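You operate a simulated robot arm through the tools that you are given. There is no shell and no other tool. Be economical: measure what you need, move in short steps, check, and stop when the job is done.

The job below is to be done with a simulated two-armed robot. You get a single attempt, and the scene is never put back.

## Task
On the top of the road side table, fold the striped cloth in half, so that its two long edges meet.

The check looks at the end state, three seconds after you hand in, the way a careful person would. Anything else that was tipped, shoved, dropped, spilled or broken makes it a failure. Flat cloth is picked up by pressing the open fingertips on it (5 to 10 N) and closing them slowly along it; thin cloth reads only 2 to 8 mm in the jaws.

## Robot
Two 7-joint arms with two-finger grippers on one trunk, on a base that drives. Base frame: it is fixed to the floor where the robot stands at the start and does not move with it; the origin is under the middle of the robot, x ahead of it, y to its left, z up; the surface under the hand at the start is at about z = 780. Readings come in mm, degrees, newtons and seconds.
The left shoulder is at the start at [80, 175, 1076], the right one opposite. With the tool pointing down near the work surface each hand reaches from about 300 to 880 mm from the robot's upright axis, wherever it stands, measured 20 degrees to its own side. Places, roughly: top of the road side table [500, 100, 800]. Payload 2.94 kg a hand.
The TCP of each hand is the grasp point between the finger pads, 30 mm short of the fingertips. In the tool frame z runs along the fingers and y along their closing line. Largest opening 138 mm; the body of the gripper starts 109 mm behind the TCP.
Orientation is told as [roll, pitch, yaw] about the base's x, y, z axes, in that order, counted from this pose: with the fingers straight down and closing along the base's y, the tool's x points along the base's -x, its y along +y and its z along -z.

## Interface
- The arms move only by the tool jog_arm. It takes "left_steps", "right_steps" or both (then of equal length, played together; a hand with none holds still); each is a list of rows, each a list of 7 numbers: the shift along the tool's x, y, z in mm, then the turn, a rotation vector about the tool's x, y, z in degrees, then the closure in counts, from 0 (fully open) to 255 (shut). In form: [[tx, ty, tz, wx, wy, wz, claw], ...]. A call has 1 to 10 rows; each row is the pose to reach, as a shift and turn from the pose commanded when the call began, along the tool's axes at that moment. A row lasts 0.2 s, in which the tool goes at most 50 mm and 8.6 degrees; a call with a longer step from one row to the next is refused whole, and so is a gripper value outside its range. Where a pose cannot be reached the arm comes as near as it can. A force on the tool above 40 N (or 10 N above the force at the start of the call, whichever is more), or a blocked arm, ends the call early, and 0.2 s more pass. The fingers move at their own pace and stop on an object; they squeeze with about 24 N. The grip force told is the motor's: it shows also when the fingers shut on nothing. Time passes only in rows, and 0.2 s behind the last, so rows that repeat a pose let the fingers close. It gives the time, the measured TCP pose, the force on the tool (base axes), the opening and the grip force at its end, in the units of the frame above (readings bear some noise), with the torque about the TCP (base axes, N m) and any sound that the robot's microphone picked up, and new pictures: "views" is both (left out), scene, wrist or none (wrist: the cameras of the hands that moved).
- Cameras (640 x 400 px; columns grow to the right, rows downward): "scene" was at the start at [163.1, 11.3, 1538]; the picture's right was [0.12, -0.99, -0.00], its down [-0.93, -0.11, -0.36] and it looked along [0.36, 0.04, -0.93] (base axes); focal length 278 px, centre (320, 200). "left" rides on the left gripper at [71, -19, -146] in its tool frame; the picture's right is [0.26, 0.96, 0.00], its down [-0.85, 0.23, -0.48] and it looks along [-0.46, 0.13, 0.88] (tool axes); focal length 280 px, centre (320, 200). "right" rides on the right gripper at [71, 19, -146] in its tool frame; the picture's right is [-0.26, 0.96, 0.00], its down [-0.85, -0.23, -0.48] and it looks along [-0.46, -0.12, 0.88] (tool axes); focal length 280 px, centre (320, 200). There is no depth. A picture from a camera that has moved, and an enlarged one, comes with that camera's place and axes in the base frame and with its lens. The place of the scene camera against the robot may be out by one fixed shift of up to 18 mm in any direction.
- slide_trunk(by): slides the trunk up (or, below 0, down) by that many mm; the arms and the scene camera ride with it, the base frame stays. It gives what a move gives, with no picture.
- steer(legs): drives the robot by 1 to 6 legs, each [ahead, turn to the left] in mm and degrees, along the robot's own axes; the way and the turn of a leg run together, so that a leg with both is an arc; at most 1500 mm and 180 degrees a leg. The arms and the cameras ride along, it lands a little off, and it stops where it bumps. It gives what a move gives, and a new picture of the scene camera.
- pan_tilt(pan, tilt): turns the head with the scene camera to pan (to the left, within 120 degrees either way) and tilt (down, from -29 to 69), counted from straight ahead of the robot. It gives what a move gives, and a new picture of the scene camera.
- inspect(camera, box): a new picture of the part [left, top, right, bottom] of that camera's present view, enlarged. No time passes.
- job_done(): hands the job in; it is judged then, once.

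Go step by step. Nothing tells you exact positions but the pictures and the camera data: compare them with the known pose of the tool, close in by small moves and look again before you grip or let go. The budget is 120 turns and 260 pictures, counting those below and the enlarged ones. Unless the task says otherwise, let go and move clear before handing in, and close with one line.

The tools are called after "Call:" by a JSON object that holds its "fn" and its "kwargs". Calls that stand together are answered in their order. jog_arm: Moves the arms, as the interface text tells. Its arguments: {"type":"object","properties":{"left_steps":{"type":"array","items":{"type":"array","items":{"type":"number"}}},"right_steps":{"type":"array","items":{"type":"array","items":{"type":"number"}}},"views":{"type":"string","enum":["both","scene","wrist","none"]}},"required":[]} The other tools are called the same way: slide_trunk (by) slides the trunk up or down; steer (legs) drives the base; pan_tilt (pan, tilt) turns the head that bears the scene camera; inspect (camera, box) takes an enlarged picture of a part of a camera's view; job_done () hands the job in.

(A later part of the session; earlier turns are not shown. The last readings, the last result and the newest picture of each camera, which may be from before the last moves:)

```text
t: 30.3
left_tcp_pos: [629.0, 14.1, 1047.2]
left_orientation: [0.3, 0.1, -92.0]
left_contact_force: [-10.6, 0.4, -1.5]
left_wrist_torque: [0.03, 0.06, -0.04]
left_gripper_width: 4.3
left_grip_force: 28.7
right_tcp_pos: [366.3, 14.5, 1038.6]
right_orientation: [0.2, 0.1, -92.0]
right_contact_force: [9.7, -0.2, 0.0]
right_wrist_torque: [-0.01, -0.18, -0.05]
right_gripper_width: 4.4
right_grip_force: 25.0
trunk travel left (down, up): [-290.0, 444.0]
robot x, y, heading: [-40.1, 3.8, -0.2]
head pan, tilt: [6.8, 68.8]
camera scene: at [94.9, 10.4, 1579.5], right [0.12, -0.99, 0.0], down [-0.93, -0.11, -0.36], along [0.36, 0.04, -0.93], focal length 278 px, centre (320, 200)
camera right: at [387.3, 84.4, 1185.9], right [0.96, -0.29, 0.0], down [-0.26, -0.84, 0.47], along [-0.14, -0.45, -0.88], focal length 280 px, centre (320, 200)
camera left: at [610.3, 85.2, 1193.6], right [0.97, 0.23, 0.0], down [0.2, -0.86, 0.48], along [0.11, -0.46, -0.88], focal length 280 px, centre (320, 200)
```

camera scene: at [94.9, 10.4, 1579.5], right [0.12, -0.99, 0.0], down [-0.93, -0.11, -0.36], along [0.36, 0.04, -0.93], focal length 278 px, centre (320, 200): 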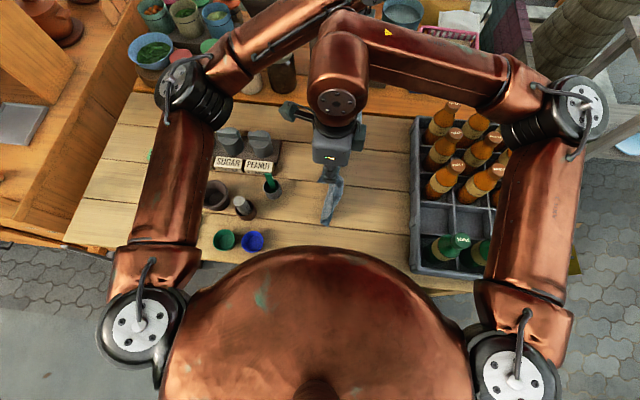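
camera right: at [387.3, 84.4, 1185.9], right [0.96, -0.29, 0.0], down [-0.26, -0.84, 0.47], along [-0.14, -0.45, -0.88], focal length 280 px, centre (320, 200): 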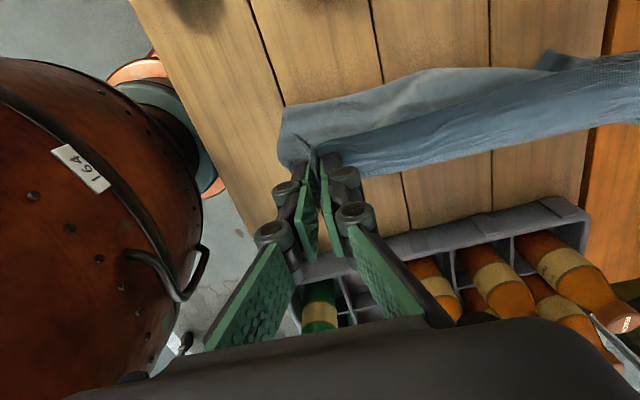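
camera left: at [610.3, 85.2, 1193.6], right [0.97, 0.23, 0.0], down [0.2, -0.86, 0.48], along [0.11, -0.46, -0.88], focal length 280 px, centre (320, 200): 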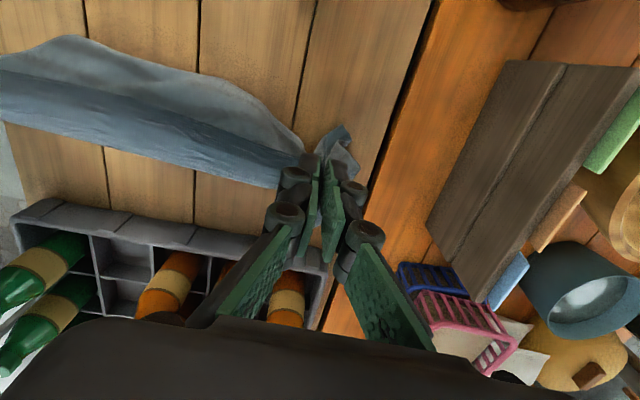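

The lower edge has landed on the +y side (y≈35 near, ≈-5 far), as wanted. I continue laying toward -y, the far hand a bit further to match.

Call:
{"fn": "jog_arm", "kwargs": {"left_steps": [[-12, 0, 11, 0, 0, 0, 255], [-25, 1, 21, 0, 0, 0, 255], [-38, 1, 31, 0, 0, 0, 255], [-51, 1, 41, 0, 0, 0, 255], [-64, 2, 51, 0, 0, 0, 255], [-77, 2, 61, 0, 0, 0, 255], [-90, 3, 71, 0, 0, 0, 255], [-103, 3, 80, 0, 0, 0, 255], [-116, 3, 89, 0, 0, 0, 255], [-129, 3, 97, 0, 0, 0, 255]], "right_steps": [[-9, 0, 10, 0, 0, 0, 255], [-19, 1, 20, 0, 0, 0, 255], [-29, 1, 30, 0, 0, 0, 255], [-39, 1, 40, 0, 0, 0, 255], [-49, 2, 50, 0, 0, 0, 255], [-59, 2, 60, 0, 0, 0, 255], [-69, 3, 69, 0, 0, 0, 255], [-79, 3, 78, 0, 0, 0, 255], [-89, 3, 86, 0, 0, 0, 255], [-99, 3, 94, 0, 0, 0, 255]]}}

```text
t: 32.5
left_tcp_pos: [629.0, -115.2, 949.4]
left_orientation: [0.3, 0.1, -91.8]
left_contact_force: [-9.6, 0.5, -0.9]
left_wrist_torque: [0.07, 0.22, -0.02]
left_gripper_width: 3.9
left_grip_force: 23.6
right_tcp_pos: [368.2, -83.8, 946.0]
right_orientation: [0.3, 0.1, -91.9]
right_contact_force: [10.2, -1.8, -0.9]
right_wrist_torque: [0.0, -0.26, -0.05]
right_gripper_width: 3.9
right_grip_force: 23.2
trunk travel left (down, up): [-290.0, 444.0]
robot x, y, heading: [-38.9, -0.9, -0.1]
head pan, tilt: [6.8, 68.8]
camera scene: at [95.0, 9.6, 1579.5], right [0.12, -0.99, 0.0], down [-0.93, -0.11, -0.36], along [0.36, 0.04, -0.93], focal length 278 px, centre (320, 200)
camera right: at [387.7, -14.4, 1092.3], right [0.96, -0.29, 0.0], down [-0.26, -0.84, 0.47], along [-0.14, -0.45, -0.88], focal length 280 px, centre (320, 200)
camera left: at [609.5, -44.4, 1096.0], right [0.97, 0.23, 0.0], down [0.2, -0.86, 0.47], along [0.11, -0.46, -0.88], focal length 280 px, centre (320, 200)
```

scene: 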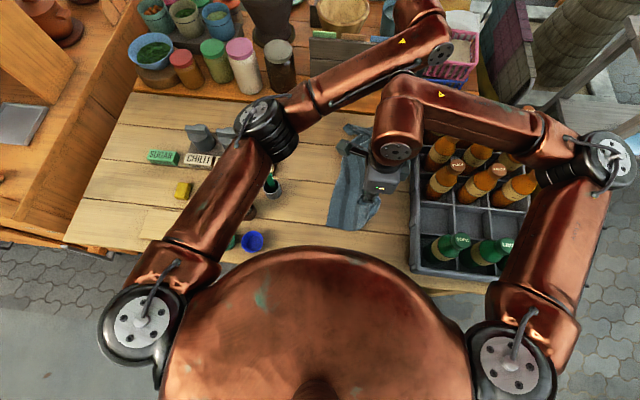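
right: 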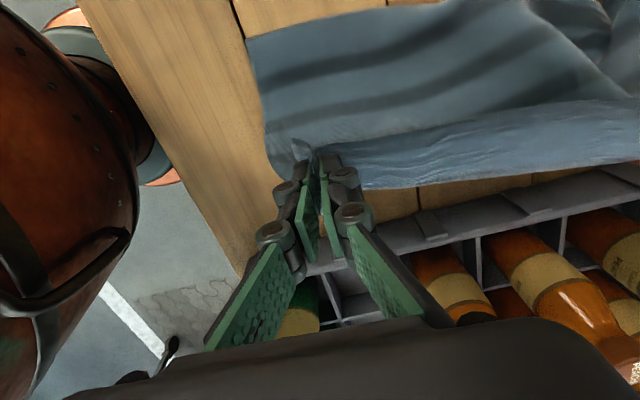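
left: 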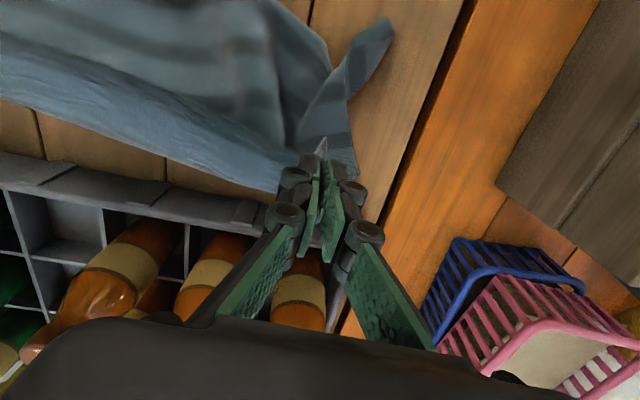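

The lower half is laid, with some bunching along x that I'll smooth afterward. Now I bring the held edge back toward +y over the lower edge (≈y 9 near, -4 far), stopping a bit above.

Call:
{"fn": "jog_arm", "kwargs": {"left_steps": [[20, 0, 14, 0, 0, 0, 255], [37, -1, 31, 0, 0, 0, 255], [53, -1, 41, 0, 0, 0, 255], [67, -2, 54, 0, 0, 0, 255], [79, -2, 67, 0, 0, 0, 255], [89, -2, 84, 0, 0, 0, 255], [97, -3, 99, 0, 0, 0, 255], [102, -3, 111, 0, 0, 0, 255], [102, -3, 111, 0, 0, 0, 255]], "right_steps": [[14, 0, 16, 0, 0, 0, 255], [26, -1, 31, 0, 0, 0, 255], [36, -1, 43, 0, 0, 0, 255], [46, -1, 56, 0, 0, 0, 255], [54, -2, 68, 0, 0, 0, 255], [62, -2, 84, 0, 0, 0, 255], [68, -2, 96, 0, 0, 0, 255], [72, -2, 108, 0, 0, 0, 255], [72, -2, 108, 0, 0, 0, 255]]}}

```text
t: 34.5
left_tcp_pos: [628.5, -11.2, 840.5]
left_orientation: [0.3, 0.0, -92.1]
left_contact_force: [-10.4, -0.1, 1.9]
left_wrist_torque: [-0.02, 0.34, -0.04]
left_gripper_width: 2.8
left_grip_force: 28.5
right_tcp_pos: [366.0, -10.5, 839.1]
right_orientation: [0.2, 0.0, -91.9]
right_contact_force: [10.9, -0.2, -0.3]
right_wrist_torque: [-0.01, -0.1, -0.03]
right_gripper_width: 1.9
right_grip_force: 20.2
trunk travel left (down, up): [-290.0, 444.0]
robot x, y, heading: [-44.1, -1.6, 0.3]
head pan, tilt: [6.8, 68.8]
camera scene: at [94.3, 11.1, 1579.6], right [0.12, -0.99, 0.0], down [-0.93, -0.11, -0.36], along [0.36, 0.04, -0.93], focal length 278 px, centre (320, 200)
camera right: at [387.1, 58.9, 984.5], right [0.96, -0.29, 0.0], down [-0.26, -0.84, 0.47], along [-0.14, -0.45, -0.88], focal length 280 px, centre (320, 200)
camera left: at [609.7, 59.0, 985.6], right [0.97, 0.23, 0.0], down [0.2, -0.86, 0.48], along [0.11, -0.46, -0.88], focal length 280 px, centre (320, 200)
```

scene: 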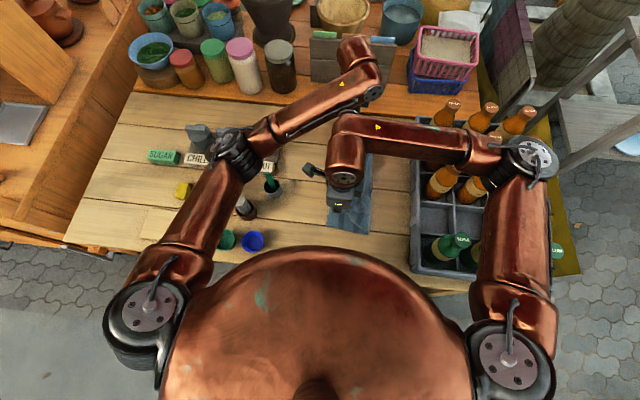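
right: 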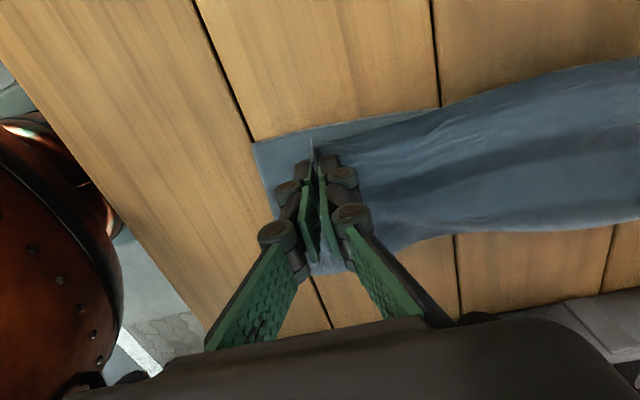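
left: 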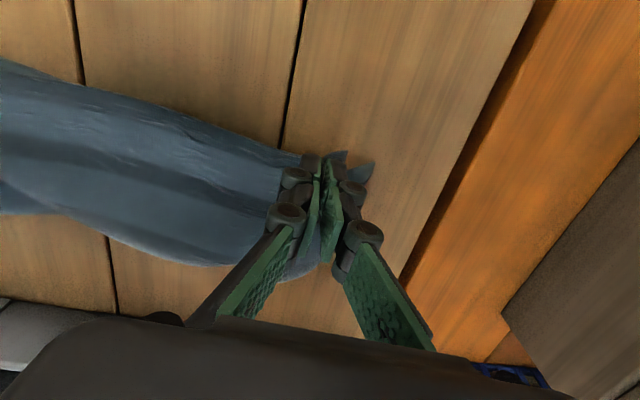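

The held edge lies over the lower edge within about 10 mm at both ends. I'll lower to the table and open gently, then lift.

Call:
{"fn": "jog_arm", "kwargs": {"left_steps": [[0, 0, 8, 0, 0, 0, 255], [0, 0, 15, 0, 0, 0, 255], [0, 0, 22, 0, 0, 0, 255], [0, 2, 22, 0, 0, 0, 240], [0, 2, 20, 0, 0, 0, 225], [0, 2, 20, 0, 0, 0, 205], [0, 2, 18, 0, 0, 0, 190], [0, 2, 10, 0, 0, 0, 180], [0, 2, -10, 0, 0, 0, 180], [0, 2, -40, 0, 0, 0, 180]], "right_steps": [[1, 0, 8, 0, 0, 0, 255], [2, 0, 15, 0, 0, 0, 255], [2, 0, 21, 0, 0, 0, 255], [2, -2, 21, 0, 0, 0, 240], [2, -2, 19, 0, 0, 0, 225], [2, -2, 19, 0, 0, 0, 205], [2, -2, 17, 0, 0, 0, 190], [2, -2, 9, 0, 0, 0, 180], [2, -2, -10, 0, 0, 0, 180], [2, -2, -40, 0, 0, 0, 180]]}}

```text
t: 36.7
left_tcp_pos: [630.6, -10.7, 879.4]
left_orientation: [0.4, 0.2, -91.9]
left_contact_force: [-1.0, 0.5, 0.3]
left_wrist_torque: [0.0, -0.02, 0.03]
left_gripper_width: 41.1
left_grip_force: 0.0
right_tcp_pos: [364.4, -8.7, 879.2]
right_orientation: [0.2, 0.0, -91.9]
right_contact_force: [0.0, -0.4, 0.1]
right_wrist_torque: [-0.02, -0.02, 0.0]
right_gripper_width: 40.5
right_grip_force: 0.1
trunk travel left (down, up): [-290.0, 444.0]
robot x, y, heading: [-39.5, -0.1, -0.0]
head pan, tilt: [6.8, 68.8]
camera scene: at [93.7, 11.2, 1579.7], right [0.12, -0.99, 0.0], down [-0.93, -0.11, -0.36], along [0.36, 0.04, -0.93], focal length 278 px, centre (320, 200)
camera right: at [385.1, 60.6, 1024.7], right [0.96, -0.29, 0.0], down [-0.26, -0.84, 0.47], along [-0.14, -0.45, -0.88], focal length 280 px, centre (320, 200)
camera left: at [611.7, 59.4, 1026.1], right [0.97, 0.23, 0.0], down [0.2, -0.86, 0.48], along [0.11, -0.46, -0.88], focal length 280 px, centre (320, 200)
```

scene: 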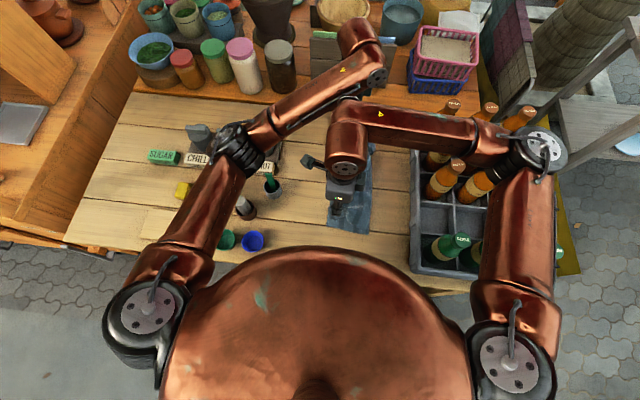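
right: 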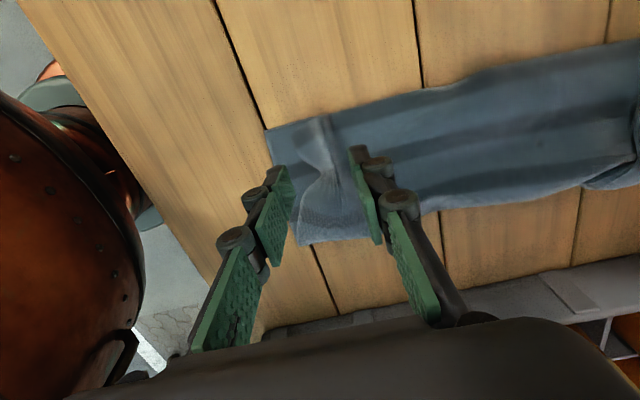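
left: 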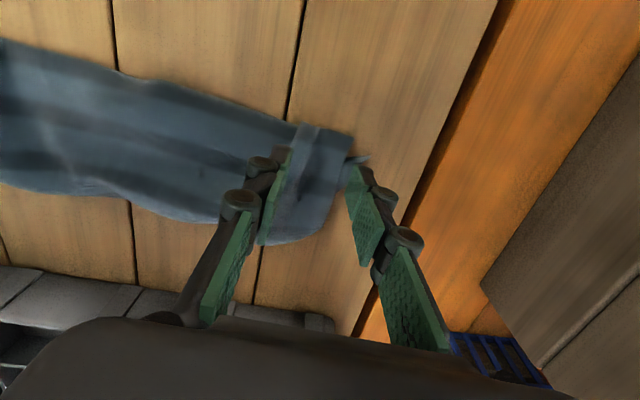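

Released. I'll lift both hands well clear and apart for an open view of the result.

Call:
{"fn": "jog_arm", "kwargs": {"left_steps": [[10, 0, -40, 0, 0, 0, 180], [40, 0, -70, 0, 0, 0, 180], [80, 0, -90, 0, 0, 0, 180], [120, 0, -100, 0, 0, 0, 180], [160, 0, -100, 0, 0, 0, 180], [200, 0, -100, 0, 0, 0, 180], [200, 0, -100, 0, 0, 0, 180]], "right_steps": [[0, 0, -40, 0, 0, 0, 180], [0, 0, -80, 0, 0, 0, 180], [-30, 0, -120, 0, 0, 0, 180], [-70, -10, -150, 0, 0, 0, 180], [-110, -20, -160, 0, 0, 0, 180], [-150, -30, -160, 0, 0, 0, 180], [-190, -40, -160, 0, 0, 0, 180]]}}

Call:
{"fn": "inspect", "kwargs": {"camera": "scene", "box": [260, 100, 420, 260]}}

```text
refused: row 4 steps farther than a row can; nothing moved
```

```text
2.50 times, centred on (340, 180) of scene
camera zoom: at [93.7, 11.2, 1579.7], right [0.12, -0.99, 0.0], down [-0.93, -0.11, -0.36], along [0.36, 0.04, -0.93], focal length 695 px, centre (270, 250)
```

zoom: 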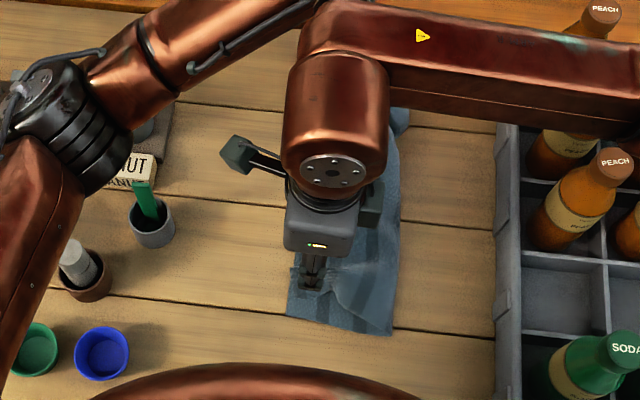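

One row was too long; repeating with gentler steps.

Call:
{"fn": "jog_arm", "kwargs": {"left_steps": [[10, 0, -40, 0, 0, 0, 180], [40, 0, -70, 0, 0, 0, 180], [80, 0, -90, 0, 0, 0, 180], [120, 0, -100, 0, 0, 0, 180], [160, 0, -100, 0, 0, 0, 180], [200, 0, -100, 0, 0, 0, 180], [240, 0, -100, 0, 0, 0, 180], [240, 0, -100, 0, 0, 0, 180]], "right_steps": [[0, 0, -40, 0, 0, 0, 180], [0, 0, -80, 0, 0, 0, 180], [0, 0, -120, 0, 0, 0, 180], [-30, -5, -150, 0, 0, 0, 180], [-70, -15, -170, 0, 0, 0, 180], [-110, -25, -180, 0, 0, 0, 180], [-150, -35, -180, 0, 0, 0, 180], [-190, -45, -180, 0, 0, 0, 180]]}}

Call:
{"fn": "inspect", "kwargs": {"camera": "scene", "box": [260, 100, 420, 260]}}

```text
t: 38.5
left_tcp_pos: [638.6, 226.6, 979.8]
left_orientation: [0.3, 0.2, -92.0]
left_contact_force: [0.6, -0.1, 0.0]
left_wrist_torque: [0.05, -0.02, -0.01]
left_gripper_width: 40.8
left_grip_force: 0.0
right_tcp_pos: [311.9, -199.4, 1059.0]
right_orientation: [0.3, 0.1, -91.9]
right_contact_force: [-0.8, -0.9, 0.2]
right_wrist_torque: [0.06, -0.04, 0.0]
right_gripper_width: 40.6
right_grip_force: 0.1
trunk travel left (down, up): [-290.0, 444.0]
robot x, y, heading: [-43.3, -6.4, -0.1]
head pan, tilt: [6.8, 68.8]
camera scene: at [94.0, 8.3, 1579.7], right [0.12, -0.99, 0.0], down [-0.93, -0.11, -0.36], along [0.36, 0.04, -0.93], focal length 278 px, centre (320, 200)
camera right: at [332.8, -130.2, 1205.0], right [0.96, -0.29, 0.0], down [-0.26, -0.84, 0.47], along [-0.14, -0.45, -0.88], focal length 280 px, centre (320, 200)
camera left: at [618.8, 297.3, 1127.1], right [0.97, 0.23, 0.01], down [0.2, -0.86, 0.47], along [0.11, -0.46, -0.88], focal length 280 px, centre (320, 200)
```

scene: 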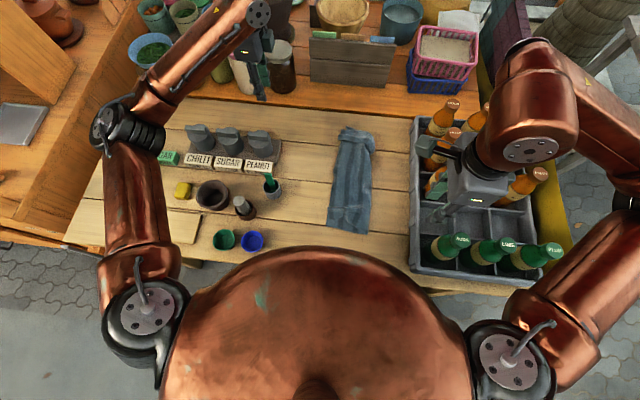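
right: 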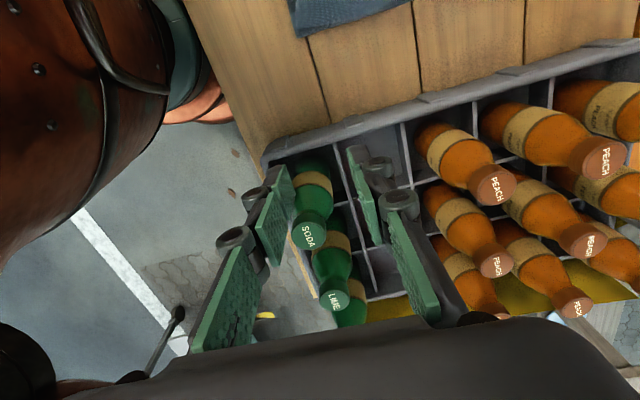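
left: 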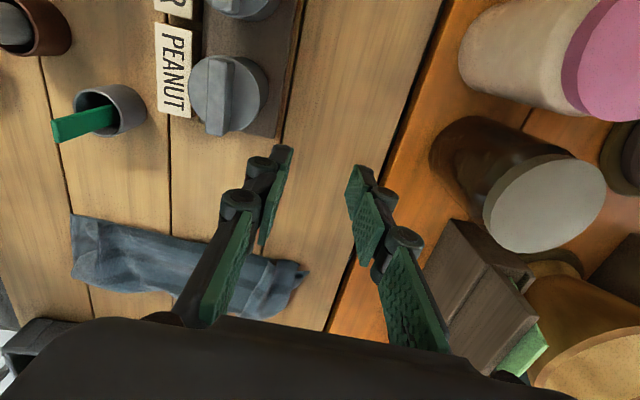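

```text
2.50 times, centred on (340, 180) of scene
camera zoom: at [94.0, 8.3, 1579.7], right [0.12, -0.99, 0.0], down [-0.93, -0.11, -0.36], along [0.36, 0.04, -0.93], focal length 695 px, centre (270, 250)
```

zoom: 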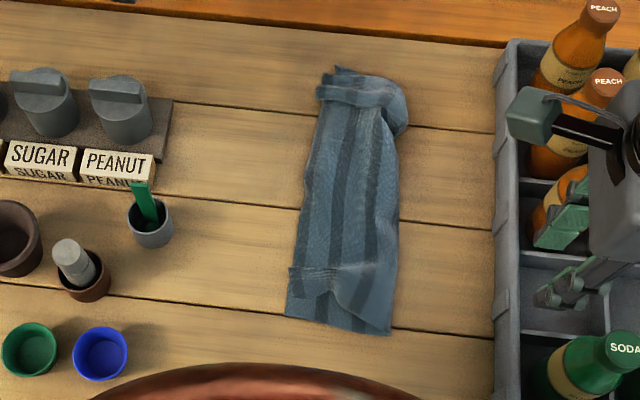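

The cloth is folded roughly in half, with pleats at both ends where the fingers bunched it. I'll enlarge both ends to plan the smoothing.

Call:
{"fn": "inspect", "kwargs": {"camera": "scene", "box": [320, 190, 384, 240]}}

Call:
{"fn": "inspect", "kwargs": {"camera": "scene", "box": [320, 115, 384, 165]}}

Call:
{"fn": "inspect", "kwargs": {"camera": "left", "box": [40, 180, 340, 340]}}

```text
8.00 times, centred on (352, 215) of scene
camera zoom: at [94.0, 8.3, 1579.7], right [0.12, -0.99, 0.0], down [-0.93, -0.11, -0.36], along [0.36, 0.04, -0.93], focal length 2223 px, centre (64, 80)
```

zoom: 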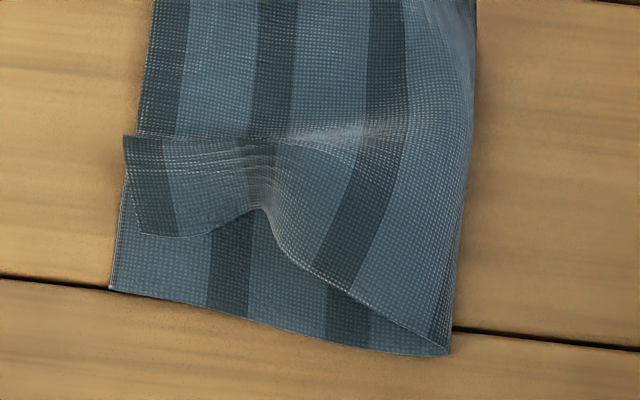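

```text
8.00 times, centred on (352, 140) of scene
camera zoom: at [94.0, 8.3, 1579.7], right [0.12, -0.99, 0.0], down [-0.93, -0.11, -0.36], along [0.36, 0.04, -0.93], focal length 2223 px, centre (64, 680)
```

zoom: 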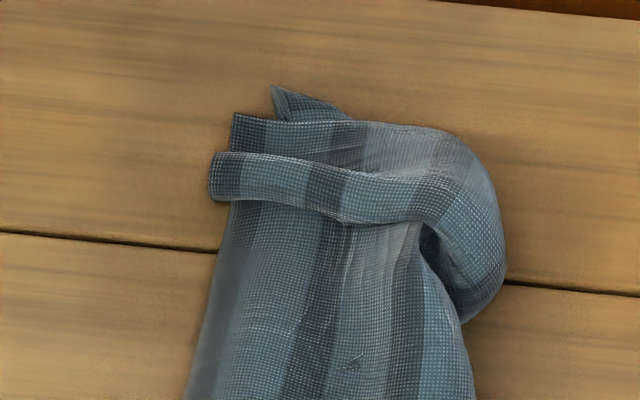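

```text
2.13 times, centred on (190, 260) of left
camera zoom: at [618.8, 297.3, 1127.1], right [0.97, 0.23, 0.01], down [0.2, -0.86, 0.47], along [0.11, -0.46, -0.88], focal length 598 px, centre (597, 72)
```

zoom: 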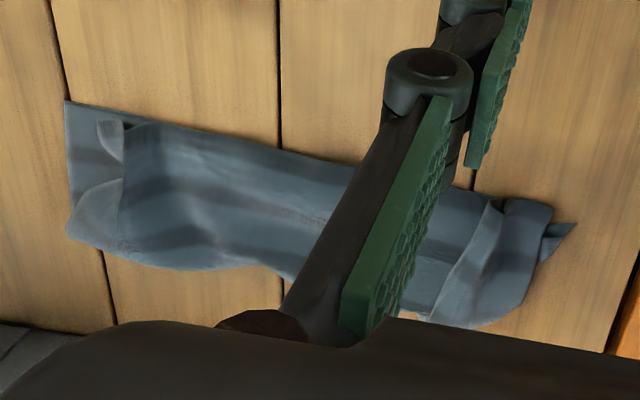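

The long edges meet well; what remains is a pleat near x≈383 on top at the near end, and a ridge and bunching at the far end. I'll turn both hands so their two fingertips span the width, then press lightly and drag outward at both ends.

Call:
{"fn": "jog_arm", "kwargs": {"left_steps": [[-27, 2, 0, 0, 0, -8.6, 160], [-55, 4, 0, 0, 0, -17.2, 150], [-82, 6, 5, 0, 0, -25.8, 140], [-110, 8, 10, 0, 0, -34.4, 126], [-137, 10, 20, 0, 0, -43, 126], [-164, 13, 30, 0, 0, -51.6, 126], [-192, 15, 40, 0, 0, -60.2, 126], [-219, 17, 50, 0, 0, -68.8, 126], [-247, 19, 62, 0, 0, -77.4, 126], [-274, 21, 75, 0, 0, -86, 126]], "right_steps": [[15, 3, 0, 0, 0, -8.6, 160], [31, 6, 10, 0, 0, -17.2, 150], [46, 8, 25, 0, 0, -25.8, 140], [62, 11, 45, 0, 0, -34.4, 126], [77, 14, 65, 0, 0, -43, 126], [93, 17, 85, 0, 0, -51.6, 126], [108, 20, 105, 0, 0, -60.2, 126], [124, 22, 120, 0, 0, -68.8, 126], [139, 25, 135, 0, 0, -77.4, 126], [155, 28, 150, 0, 0, -86, 126]], "views": "both"}}

```text
t: 40.7
left_tcp_pos: [651.1, -46.0, 904.1]
left_orientation: [0.2, -0.1, -5.8]
left_contact_force: [-0.1, 0.2, -0.5]
left_wrist_torque: [0.0, 0.02, 0.02]
left_gripper_width: 69.6
left_grip_force: 0.1
right_tcp_pos: [347.8, -43.3, 908.9]
right_orientation: [0.1, -0.2, -5.8]
right_contact_force: [0.1, -0.8, -1.0]
right_wrist_torque: [0.04, 0.0, 0.0]
right_gripper_width: 69.8
right_grip_force: 0.0
trunk travel left (down, up): [-290.0, 444.0]
robot x, y, heading: [-42.4, -2.0, 0.2]
head pan, tilt: [6.8, 68.8]
camera scene: at [95.1, 10.3, 1579.5], right [0.12, -0.99, 0.0], down [-0.93, -0.11, -0.36], along [0.36, 0.04, -0.93], focal length 278 px, centre (320, 200)
camera right: at [278.5, -17.6, 1054.2], right [0.36, 0.93, 0.0], down [0.82, -0.31, 0.48], along [0.45, -0.17, -0.88], focal length 280 px, centre (320, 200)
camera left: at [576.8, -59.2, 1050.1], right [-0.16, 0.99, 0.0], down [0.87, 0.14, 0.48], along [0.47, 0.08, -0.88], focal length 280 px, centre (320, 200)
```

scene: 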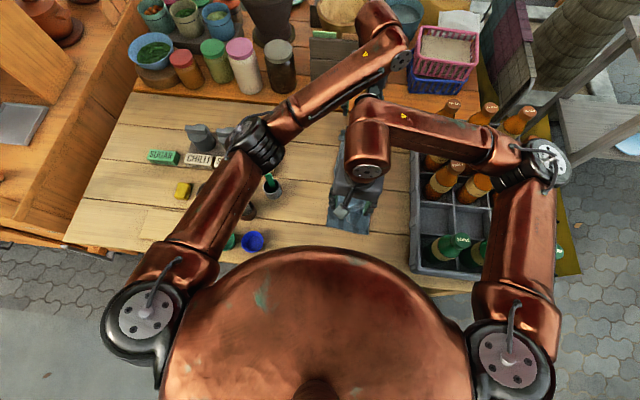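
right: 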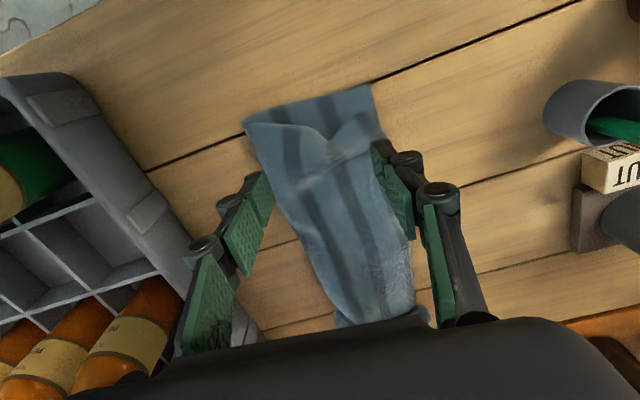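
left: 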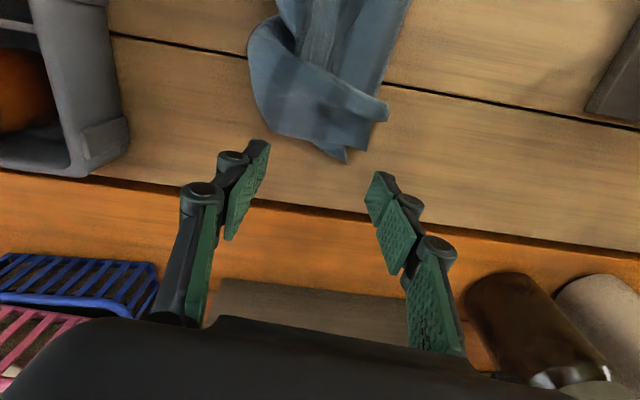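

I can see the pleats in both wrist views. I'll place the fingertips on the near flap (x≈360) and the far ridge (x≈640) and touch down lightly.

Call:
{"fn": "jog_arm", "kwargs": {"left_steps": [[5, -4, 20, 0, 0, 0, 150], [10, -7, 40, 0, 0, 0, 165], [10, -7, 60, 0, 0, 0, 165], [10, -7, 74, 0, 0, 0, 165], [10, -7, 80, 0, 0, 0, 165], [10, -7, 84, 0, 0, 0, 165], [10, -7, 87, 0, 0, 0, 165], [10, -7, 89, 0, 0, 0, 165]], "right_steps": [[-6, 3, 20, 0, 0, 0, 126], [-11, 6, 40, 0, 0, 0, 126], [-11, 6, 60, 0, 0, 0, 126], [-11, 6, 80, 0, 0, 0, 126], [-11, 6, 86, 0, 0, 0, 126], [-11, 6, 90, 0, 0, 0, 126], [-11, 6, 92, 0, 0, 0, 126], [-11, 6, 94, 0, 0, 0, 126]], "views": "wrist"}}

```text
t: 42.5
left_tcp_pos: [640.4, -51.5, 815.3]
left_orientation: [0.1, -0.2, -5.8]
left_contact_force: [0.0, -0.1, 0.7]
left_wrist_torque: [-0.03, -0.03, -0.02]
left_gripper_width: 48.8
left_grip_force: 0.0
right_tcp_pos: [359.1, -37.8, 815.2]
right_orientation: [0.1, -0.1, -5.8]
right_contact_force: [-1.2, 0.8, 0.8]
right_wrist_torque: [-0.05, -0.02, 0.0]
right_gripper_width: 69.6
right_grip_force: 0.1
trunk travel left (down, up): [-290.0, 444.0]
robot x, y, heading: [-41.4, -1.8, 0.0]
head pan, tilt: [6.8, 68.8]
camera right: at [289.0, -12.9, 960.5], right [0.36, 0.93, 0.0], down [0.82, -0.32, 0.48], along [0.45, -0.17, -0.88], focal length 280 px, centre (320, 200)
camera left: at [566.2, -64.1, 960.8], right [-0.16, 0.99, 0.0], down [0.87, 0.14, 0.48], along [0.47, 0.08, -0.88], focal length 280 px, centre (320, 200)
```

right: 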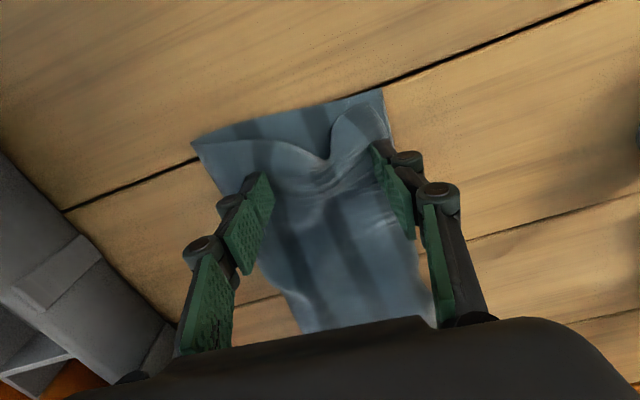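
left: 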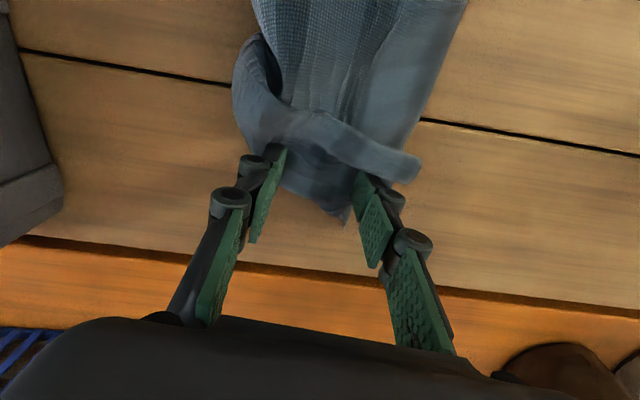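

Tips are just above the cloth, on the outer flaps. Pressing a few mm more and checking the force.

Call:
{"fn": "jog_arm", "kwargs": {"left_steps": [[0, 0, 2, 0, 0, 0, 165], [0, 0, 4, 0, 0, 0, 165], [0, 0, 5, 0, 0, 0, 165], [0, 0, 5, 0, 0, 0, 165]], "right_steps": [[0, 0, 2, 0, 0, 0, 126], [0, 0, 4, 0, 0, 0, 126], [0, 0, 5, 0, 0, 0, 126], [0, 0, 5, 0, 0, 0, 126]], "views": "none"}}

```text
t: 43.5
left_tcp_pos: [640.3, -53.0, 811.4]
left_orientation: [0.2, -0.4, -6.0]
left_contact_force: [2.4, 0.4, 8.7]
left_wrist_torque: [0.03, -0.02, -0.02]
left_gripper_width: 49.4
left_grip_force: 0.1
right_tcp_pos: [357.5, -37.9, 810.8]
right_orientation: [0.1, -0.3, -5.9]
right_contact_force: [0.0, 0.9, 11.5]
right_wrist_torque: [0.17, 0.11, 0.03]
right_gripper_width: 71.3
right_grip_force: 1.1
trunk travel left (down, up): [-290.0, 444.0]
robot x, y, heading: [-40.1, 1.7, 0.2]
head pan, tilt: [6.8, 68.8]
```

Good contact (9 and 12 N). Dragging outward slowly at both ends.

Call:
{"fn": "jog_arm", "kwargs": {"left_steps": [[-4, 0, 0, 0, 0, 0, 165], [-8, 1, 0, 0, 0, 0, 165], [-12, 1, 0, 0, 0, 0, 165], [-16, 2, 0, 0, 0, 0, 165], [-20, 2, 0, 0, 0, 0, 165], [-24, 2, 0, 0, 0, 0, 165], [-28, 3, 0, 0, 0, 0, 165]], "right_steps": [[3, 0, 0, 0, 0, 0, 126], [6, -1, 0, 0, 0, 0, 126], [9, -1, 0, 0, 0, 0, 126], [12, -1, 0, 0, 0, 0, 126], [15, -1, 0, 0, 0, 0, 126], [18, -2, 0, 0, 0, 0, 126], [21, -2, 0, 0, 0, 0, 126]], "views": "wrist"}}

```text
t: 45.1
left_tcp_pos: [669.4, -52.2, 812.1]
left_orientation: [0.1, -0.3, -6.0]
left_contact_force: [-2.5, -0.7, 7.3]
left_wrist_torque: [-0.05, 0.08, -0.01]
left_gripper_width: 49.1
left_grip_force: 0.7
right_tcp_pos: [336.2, -38.3, 810.0]
right_orientation: [0.2, -0.3, -5.8]
right_contact_force: [3.6, -0.4, 15.7]
right_wrist_torque: [-0.1, 0.07, -0.01]
right_gripper_width: 70.3
right_grip_force: 4.6
trunk travel left (down, up): [-290.0, 444.0]
robot x, y, heading: [-39.4, -0.3, -0.0]
head pan, tilt: [6.8, 68.8]
camera right: at [267.3, -12.7, 955.6], right [0.36, 0.93, 0.0], down [0.82, -0.32, 0.48], along [0.45, -0.17, -0.88], focal length 280 px, centre (320, 200)
camera left: at [593.3, -64.5, 957.0], right [-0.16, 0.99, 0.0], down [0.87, 0.14, 0.48], along [0.47, 0.08, -0.88], focal length 280 px, centre (320, 200)
```

right: 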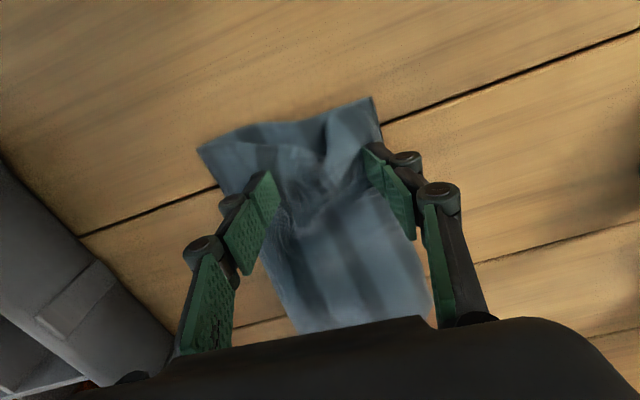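
left: 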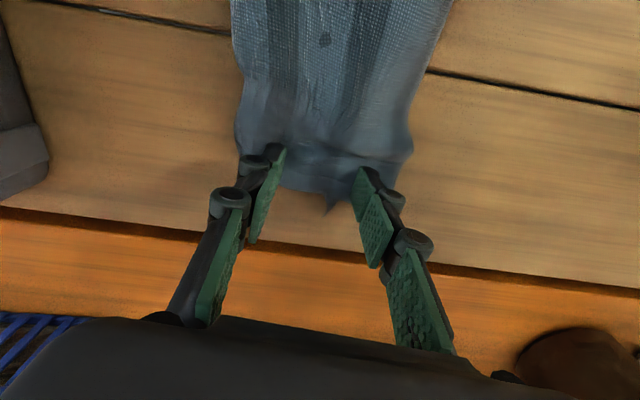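

The drag works well: the far ridge opened out. A bit more at both ends.

Call:
{"fn": "jog_arm", "kwargs": {"left_steps": [[-4, 0, 0, 0, 0, 0, 165], [-8, 1, 0, 0, 0, 0, 165], [-12, 1, 0, 0, 0, 0, 165], [-16, 2, 0, 0, 0, 0, 165], [-20, 2, 0, 0, 0, 0, 165]], "right_steps": [[3, 0, 0, 0, 0, 0, 126], [6, -1, 0, 0, 0, 0, 126], [9, -1, 0, 0, 0, 0, 126], [12, -1, 0, 0, 0, 0, 126], [15, -1, 0, 0, 0, 0, 126]], "views": "wrist"}}

```text
t: 46.3
left_tcp_pos: [688.5, -52.9, 811.1]
left_orientation: [0.1, -0.2, -6.0]
left_contact_force: [-4.8, 0.3, 6.6]
left_wrist_torque: [-0.06, 0.17, -0.07]
left_gripper_width: 49.1
left_grip_force: 0.4
right_tcp_pos: [322.6, -39.0, 809.5]
right_orientation: [0.1, -0.3, -6.0]
right_contact_force: [5.4, -0.4, 14.6]
right_wrist_torque: [0.0, 0.0, -0.02]
right_gripper_width: 70.6
right_grip_force: 4.8
trunk travel left (down, up): [-290.0, 444.0]
robot x, y, heading: [-41.9, -4.0, -0.2]
head pan, tilt: [6.8, 68.8]
camera right: at [252.3, -12.0, 955.2], right [0.36, 0.93, 0.0], down [0.82, -0.32, 0.48], along [0.45, -0.17, -0.88], focal length 280 px, centre (320, 200)
camera left: at [613.1, -64.6, 957.1], right [-0.16, 0.99, 0.0], down [0.87, 0.14, 0.48], along [0.47, 0.08, -0.88], focal length 280 px, centre (320, 200)
```

right: 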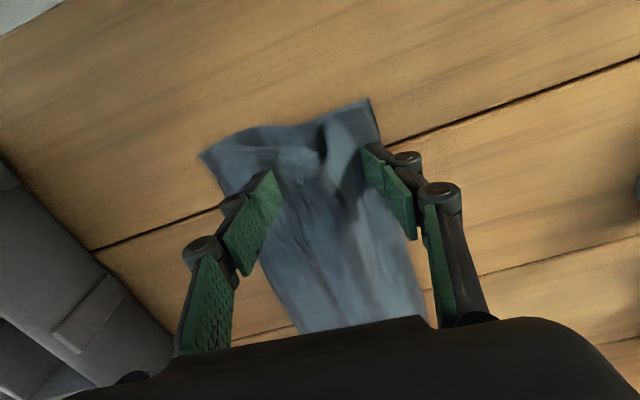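
left: 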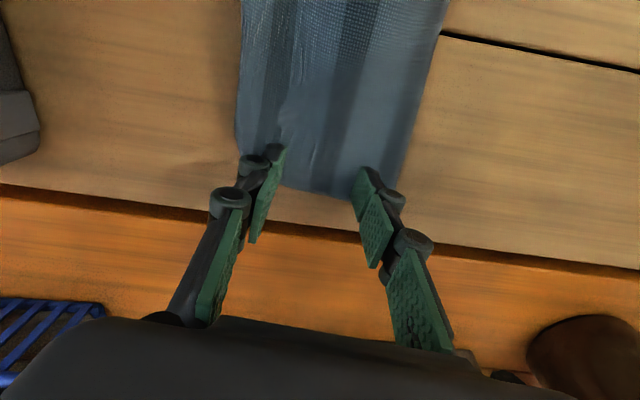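

Far end is now flat and neat. I'll lift both hands straight up and clear to check the whole cloth.

Call:
{"fn": "jog_arm", "kwargs": {"left_steps": [[0, 0, -25, 0, 0, 0, 165], [0, 0, -70, 0, 0, 0, 165], [0, 0, -115, 0, 0, 0, 165], [0, 40, -140, 0, 0, 0, 165], [0, 85, -150, 0, 0, 0, 165], [0, 130, -155, 0, 0, 0, 165], [0, 175, -160, 0, 0, 0, 165], [0, 220, -160, 0, 0, 0, 165]], "right_steps": [[0, 0, -25, 0, 0, 0, 126], [0, 0, -70, 0, 0, 0, 126], [0, 0, -115, 0, 0, 0, 126], [0, 0, -160, 0, 0, 0, 126], [0, 0, -205, 0, 0, 0, 126], [0, -40, -230, 0, 0, 0, 126], [0, -85, -245, 0, 0, 0, 126], [0, -130, -250, 0, 0, 0, 126]], "views": "scene"}}

Call:
{"fn": "inspect", "kwargs": {"camera": "scene", "box": [300, 110, 420, 250]}}

```text
t: 48.1
left_tcp_pos: [709.9, 167.3, 972.4]
left_orientation: [0.1, -0.2, -6.1]
left_contact_force: [-0.1, -0.2, 0.1]
left_wrist_torque: [0.02, -0.01, -0.02]
left_gripper_width: 48.9
left_grip_force: 0.0
right_tcp_pos: [305.8, -169.0, 1060.0]
right_orientation: [0.0, -0.4, -5.9]
right_contact_force: [-0.4, -1.6, 0.7]
right_wrist_torque: [0.02, -0.02, -0.03]
right_gripper_width: 70.0
right_grip_force: 0.0
trunk travel left (down, up): [-290.0, 444.0]
robot x, y, heading: [-39.1, 2.1, -0.0]
head pan, tilt: [6.8, 68.8]
camera scene: at [93.8, 10.7, 1579.7], right [0.12, -0.99, 0.0], down [-0.93, -0.11, -0.36], along [0.36, 0.04, -0.93], focal length 278 px, centre (320, 200)
```

scene: 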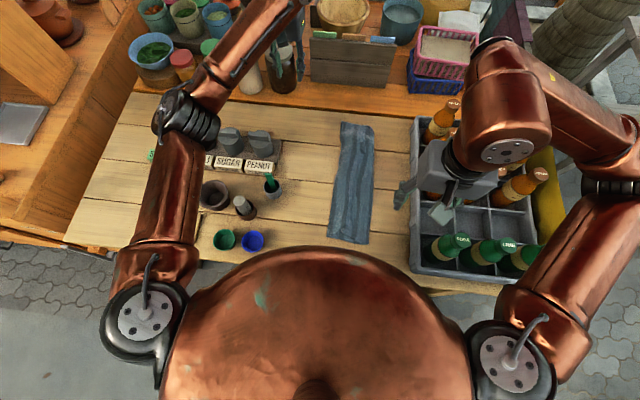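

```text
2.86 times, centred on (360, 180) of scene
camera zoom: at [93.8, 10.7, 1579.7], right [0.12, -0.99, 0.0], down [-0.93, -0.11, -0.36], along [0.36, 0.04, -0.93], focal length 794 px, centre (206, 257)
```

zoom: 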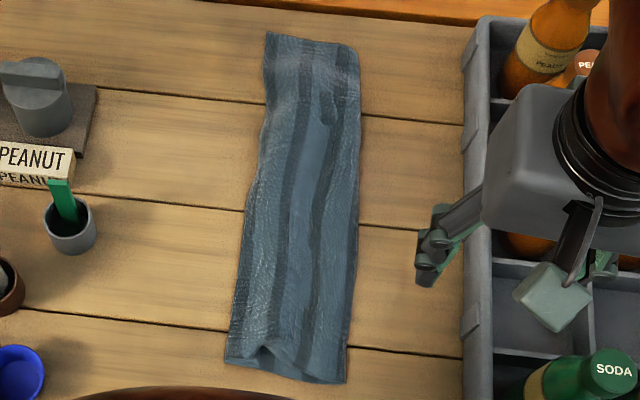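

Looks nearly neat. I'll enlarge the ends to check edge alignment.

Call:
{"fn": "inspect", "kwargs": {"camera": "scene", "box": [322, 195, 386, 250]}}

Call:
{"fn": "inspect", "kwargs": {"camera": "scene", "box": [322, 115, 386, 155]}}

Call:
{"fn": "inspect", "kwargs": {"camera": "scene", "box": [322, 155, 386, 195]}}

```text
7.27 times, centred on (354, 222) of scene
camera zoom: at [93.8, 10.7, 1579.7], right [0.12, -0.99, 0.0], down [-0.93, -0.11, -0.36], along [0.36, 0.04, -0.93], focal length 2021 px, centre (73, 36)
```

zoom: 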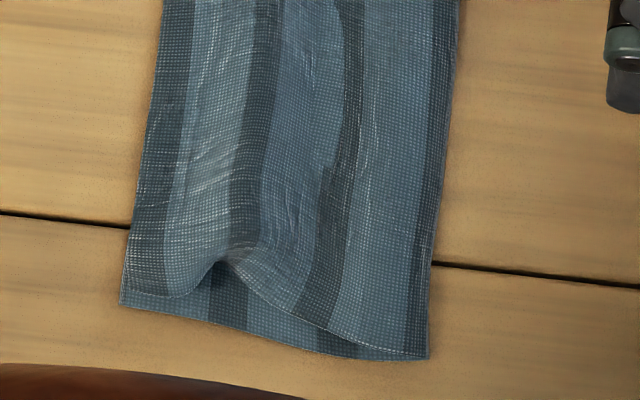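

```text
10.00 times, centred on (354, 135) of scene
camera zoom: at [93.8, 10.7, 1579.7], right [0.12, -0.99, 0.0], down [-0.93, -0.11, -0.36], along [0.36, 0.04, -0.93], focal length 2779 px, centre (-20, 850)
```

zoom: 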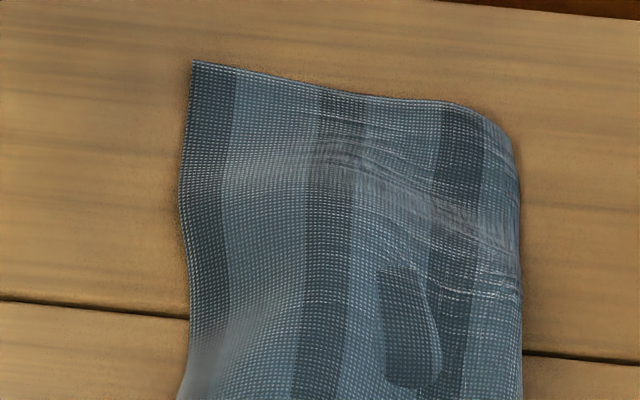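

```text
10.00 times, centred on (354, 175) of scene
camera zoom: at [93.8, 10.7, 1579.7], right [0.12, -0.99, 0.0], down [-0.93, -0.11, -0.36], along [0.36, 0.04, -0.93], focal length 2779 px, centre (-20, 450)
```

zoom: 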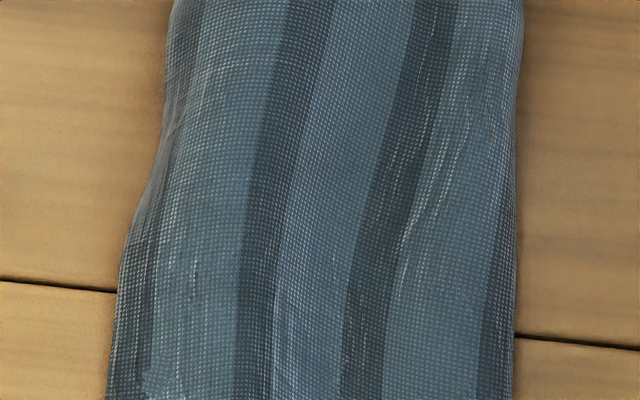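

The near end and edges look aligned, but I suspect the lower layer's far-left corner is turned in under the top layer. I'll go look closely with the left hand above that corner.

Call:
{"fn": "jog_arm", "kwargs": {"left_steps": [[1, -16, 0, 0, 0, 8.6, 165], [3, -32, 0, 0, 0, 17.2, 165], [4, -48, 5, 0, 0, 25.8, 165], [6, -64, 10, 0, 0, 34.4, 165], [7, -80, 20, 0, 0, 43, 165], [9, -95, 30, 0, 0, 51.6, 165], [10, -111, 40, 0, 0, 60.2, 165], [12, -127, 50, 0, 0, 68.8, 165], [13, -143, 60, 0, 0, 77.4, 165], [15, -159, 70, 0, 0, 86, 165]], "views": "wrist"}}

Call:
{"fn": "inspect", "kwargs": {"camera": "left", "box": [160, 60, 420, 260]}}

```text
t: 50.3
left_tcp_pos: [681.8, 9.8, 900.9]
left_orientation: [0.2, 0.1, -92.0]
left_contact_force: [0.1, -1.2, 0.1]
left_wrist_torque: [0.03, 0.03, -0.02]
left_gripper_width: 48.7
left_grip_force: 0.1
right_tcp_pos: [308.5, -168.4, 1058.7]
right_orientation: [0.2, -0.4, -5.9]
right_contact_force: [0.3, 0.3, -0.8]
right_wrist_torque: [0.04, 0.0, -0.01]
right_gripper_width: 69.9
right_grip_force: 0.1
trunk travel left (down, up): [-290.0, 444.0]
robot x, y, heading: [-43.6, 3.7, 0.1]
head pan, tilt: [6.8, 68.8]
camera left: at [661.5, 80.6, 1046.5], right [0.97, 0.23, 0.0], down [0.2, -0.86, 0.48], along [0.11, -0.46, -0.88], focal length 280 px, centre (320, 200)
```

left: 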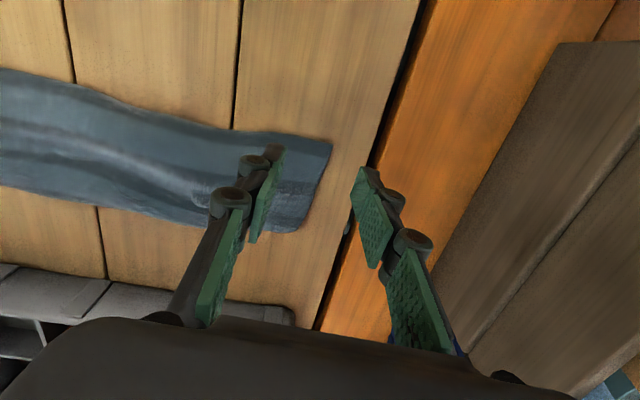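

```text
2.00 times, centred on (290, 160) of left
camera zoom: at [661.5, 80.6, 1046.5], right [0.97, 0.23, 0.0], down [0.2, -0.86, 0.48], along [0.11, -0.46, -0.88], focal length 561 px, centre (380, 280)
```

zoom: 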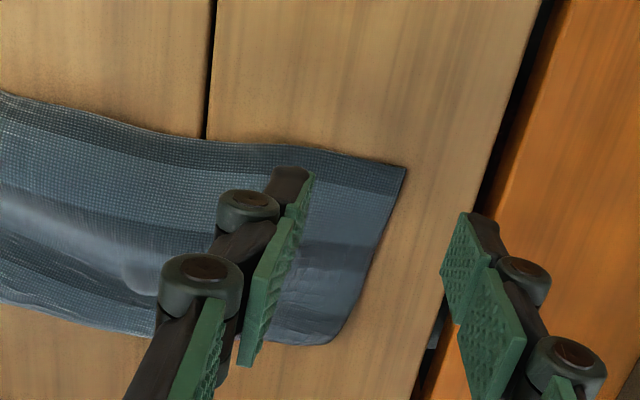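

The top far-left corner is at about (692,5). I'll pinch that edge at x≈662 and peel it up to see the layer beneath.

Call:
{"fn": "jog_arm", "kwargs": {"left_steps": [[-7, -10, 20, 0, 0, 0, 175], [-13, -20, 40, 0, 0, 0, 185], [-13, -20, 60, 0, 0, 0, 185], [-13, -20, 78, 0, 0, 0, 185], [-13, -20, 84, 0, 0, 0, 185], [-13, -20, 87, 0, 0, 0, 185], [-13, -20, 89, 0, 0, 0, 185], [-13, -20, 91, 0, 0, 0, 185], [-13, -20, 91, 0, 0, 0, 185]], "views": "wrist"}}

```text
t: 52.3
left_tcp_pos: [659.9, -2.1, 811.1]
left_orientation: [0.4, 0.1, -92.0]
left_contact_force: [-1.7, 1.0, 9.9]
left_wrist_torque: [0.06, 0.16, -0.01]
left_gripper_width: 38.3
left_grip_force: 0.3
right_tcp_pos: [307.7, -167.1, 1060.0]
right_orientation: [0.0, -0.4, -6.0]
right_contact_force: [0.0, 0.2, 0.7]
right_wrist_torque: [-0.01, -0.01, -0.02]
right_gripper_width: 69.7
right_grip_force: 0.0
trunk travel left (down, up): [-290.0, 444.0]
robot x, y, heading: [-38.8, -1.1, 0.1]
head pan, tilt: [6.8, 68.8]
camera left: at [640.3, 68.3, 957.3], right [0.97, 0.23, 0.01], down [0.2, -0.86, 0.48], along [0.11, -0.46, -0.88], focal length 280 px, centre (320, 200)
```

left: 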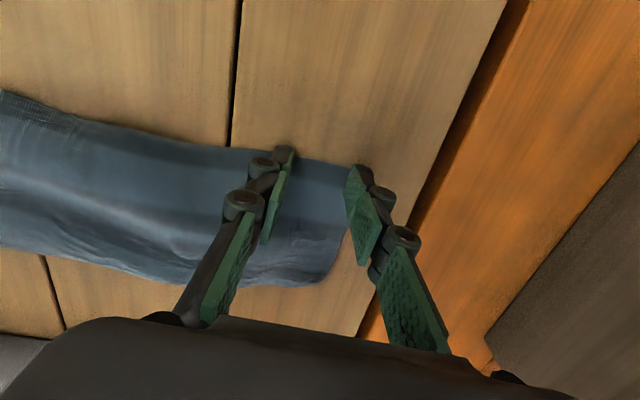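

Call:
{"fn": "jog_arm", "kwargs": {"left_steps": [[0, -3, 0.3, 0, 0, 0, 195], [0, -3, 0.6, 0, 0, 0, 205], [0, -3, 1, 0, 0, 0, 215], [0, -3, 1.4, 0, 0, 0, 228], [0, -3, 1.6, 0, 0, 0, 242], [0, -3, 1.6, 0, 0, 0, 255], [0, -3, 1.6, 0, 0, 0, 255], [0, -3, -6, 0, 0, 0, 255], [0, -3, -25, 0, 0, 0, 255], [0, -3, -45, 0, 0, 0, 255]], "views": "both"}}

Call:
{"fn": "inspect", "kwargs": {"camera": "scene", "box": [320, 110, 400, 180]}}

```text
t: 54.5
left_tcp_pos: [655.9, -1.8, 855.3]
left_orientation: [0.1, 0.1, -92.0]
left_contact_force: [0.4, 0.1, 2.7]
left_wrist_torque: [0.04, -0.01, -0.01]
left_gripper_width: 0.5
left_grip_force: 22.5
right_tcp_pos: [307.7, -168.8, 1059.2]
right_orientation: [0.1, -0.1, -6.0]
right_contact_force: [-0.1, -0.8, -0.6]
right_wrist_torque: [0.01, 0.01, 0.02]
right_gripper_width: 69.7
right_grip_force: 0.1
trunk travel left (down, up): [-290.0, 444.0]
robot x, y, heading: [-41.5, 0.8, 0.0]
head pan, tilt: [6.8, 68.8]
camera scene: at [94.3, 10.7, 1579.6], right [0.12, -0.99, 0.0], down [-0.93, -0.11, -0.36], along [0.36, 0.04, -0.93], focal length 278 px, centre (320, 200)
camera left: at [637.5, 68.3, 1001.4], right [0.97, 0.23, 0.0], down [0.2, -0.86, 0.47], along [0.11, -0.46, -0.88], focal length 280 px, centre (320, 200)
```

scene: 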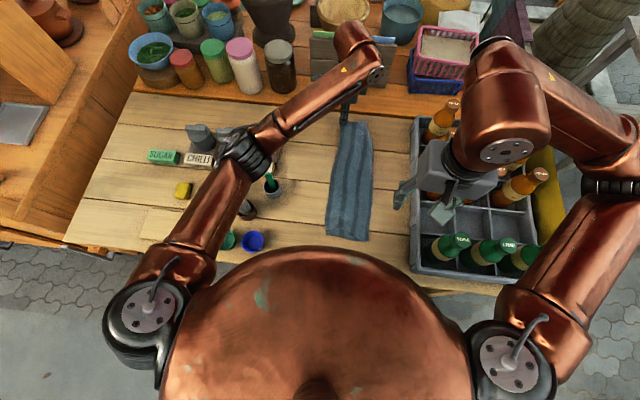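
left: 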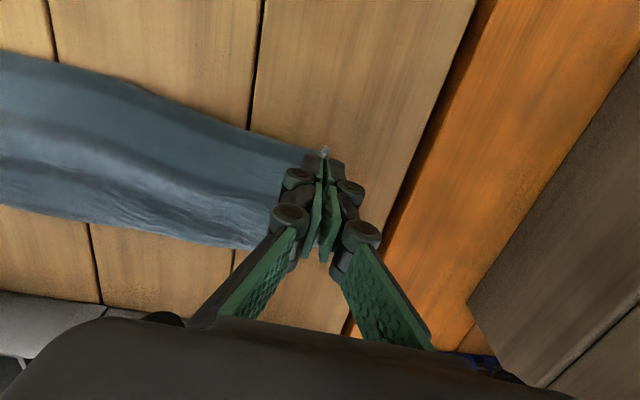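

```text
5.71 times, centred on (360, 145) of scene
camera zoom: at [94.3, 10.7, 1579.6], right [0.12, -0.99, 0.0], down [-0.93, -0.11, -0.36], along [0.36, 0.04, -0.93], focal length 1588 px, centre (91, 514)
```

zoom: 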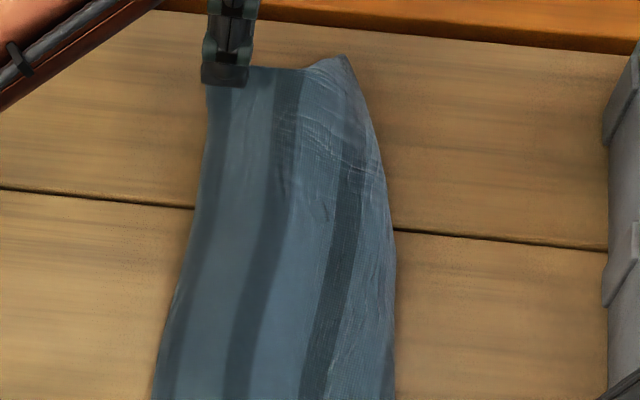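

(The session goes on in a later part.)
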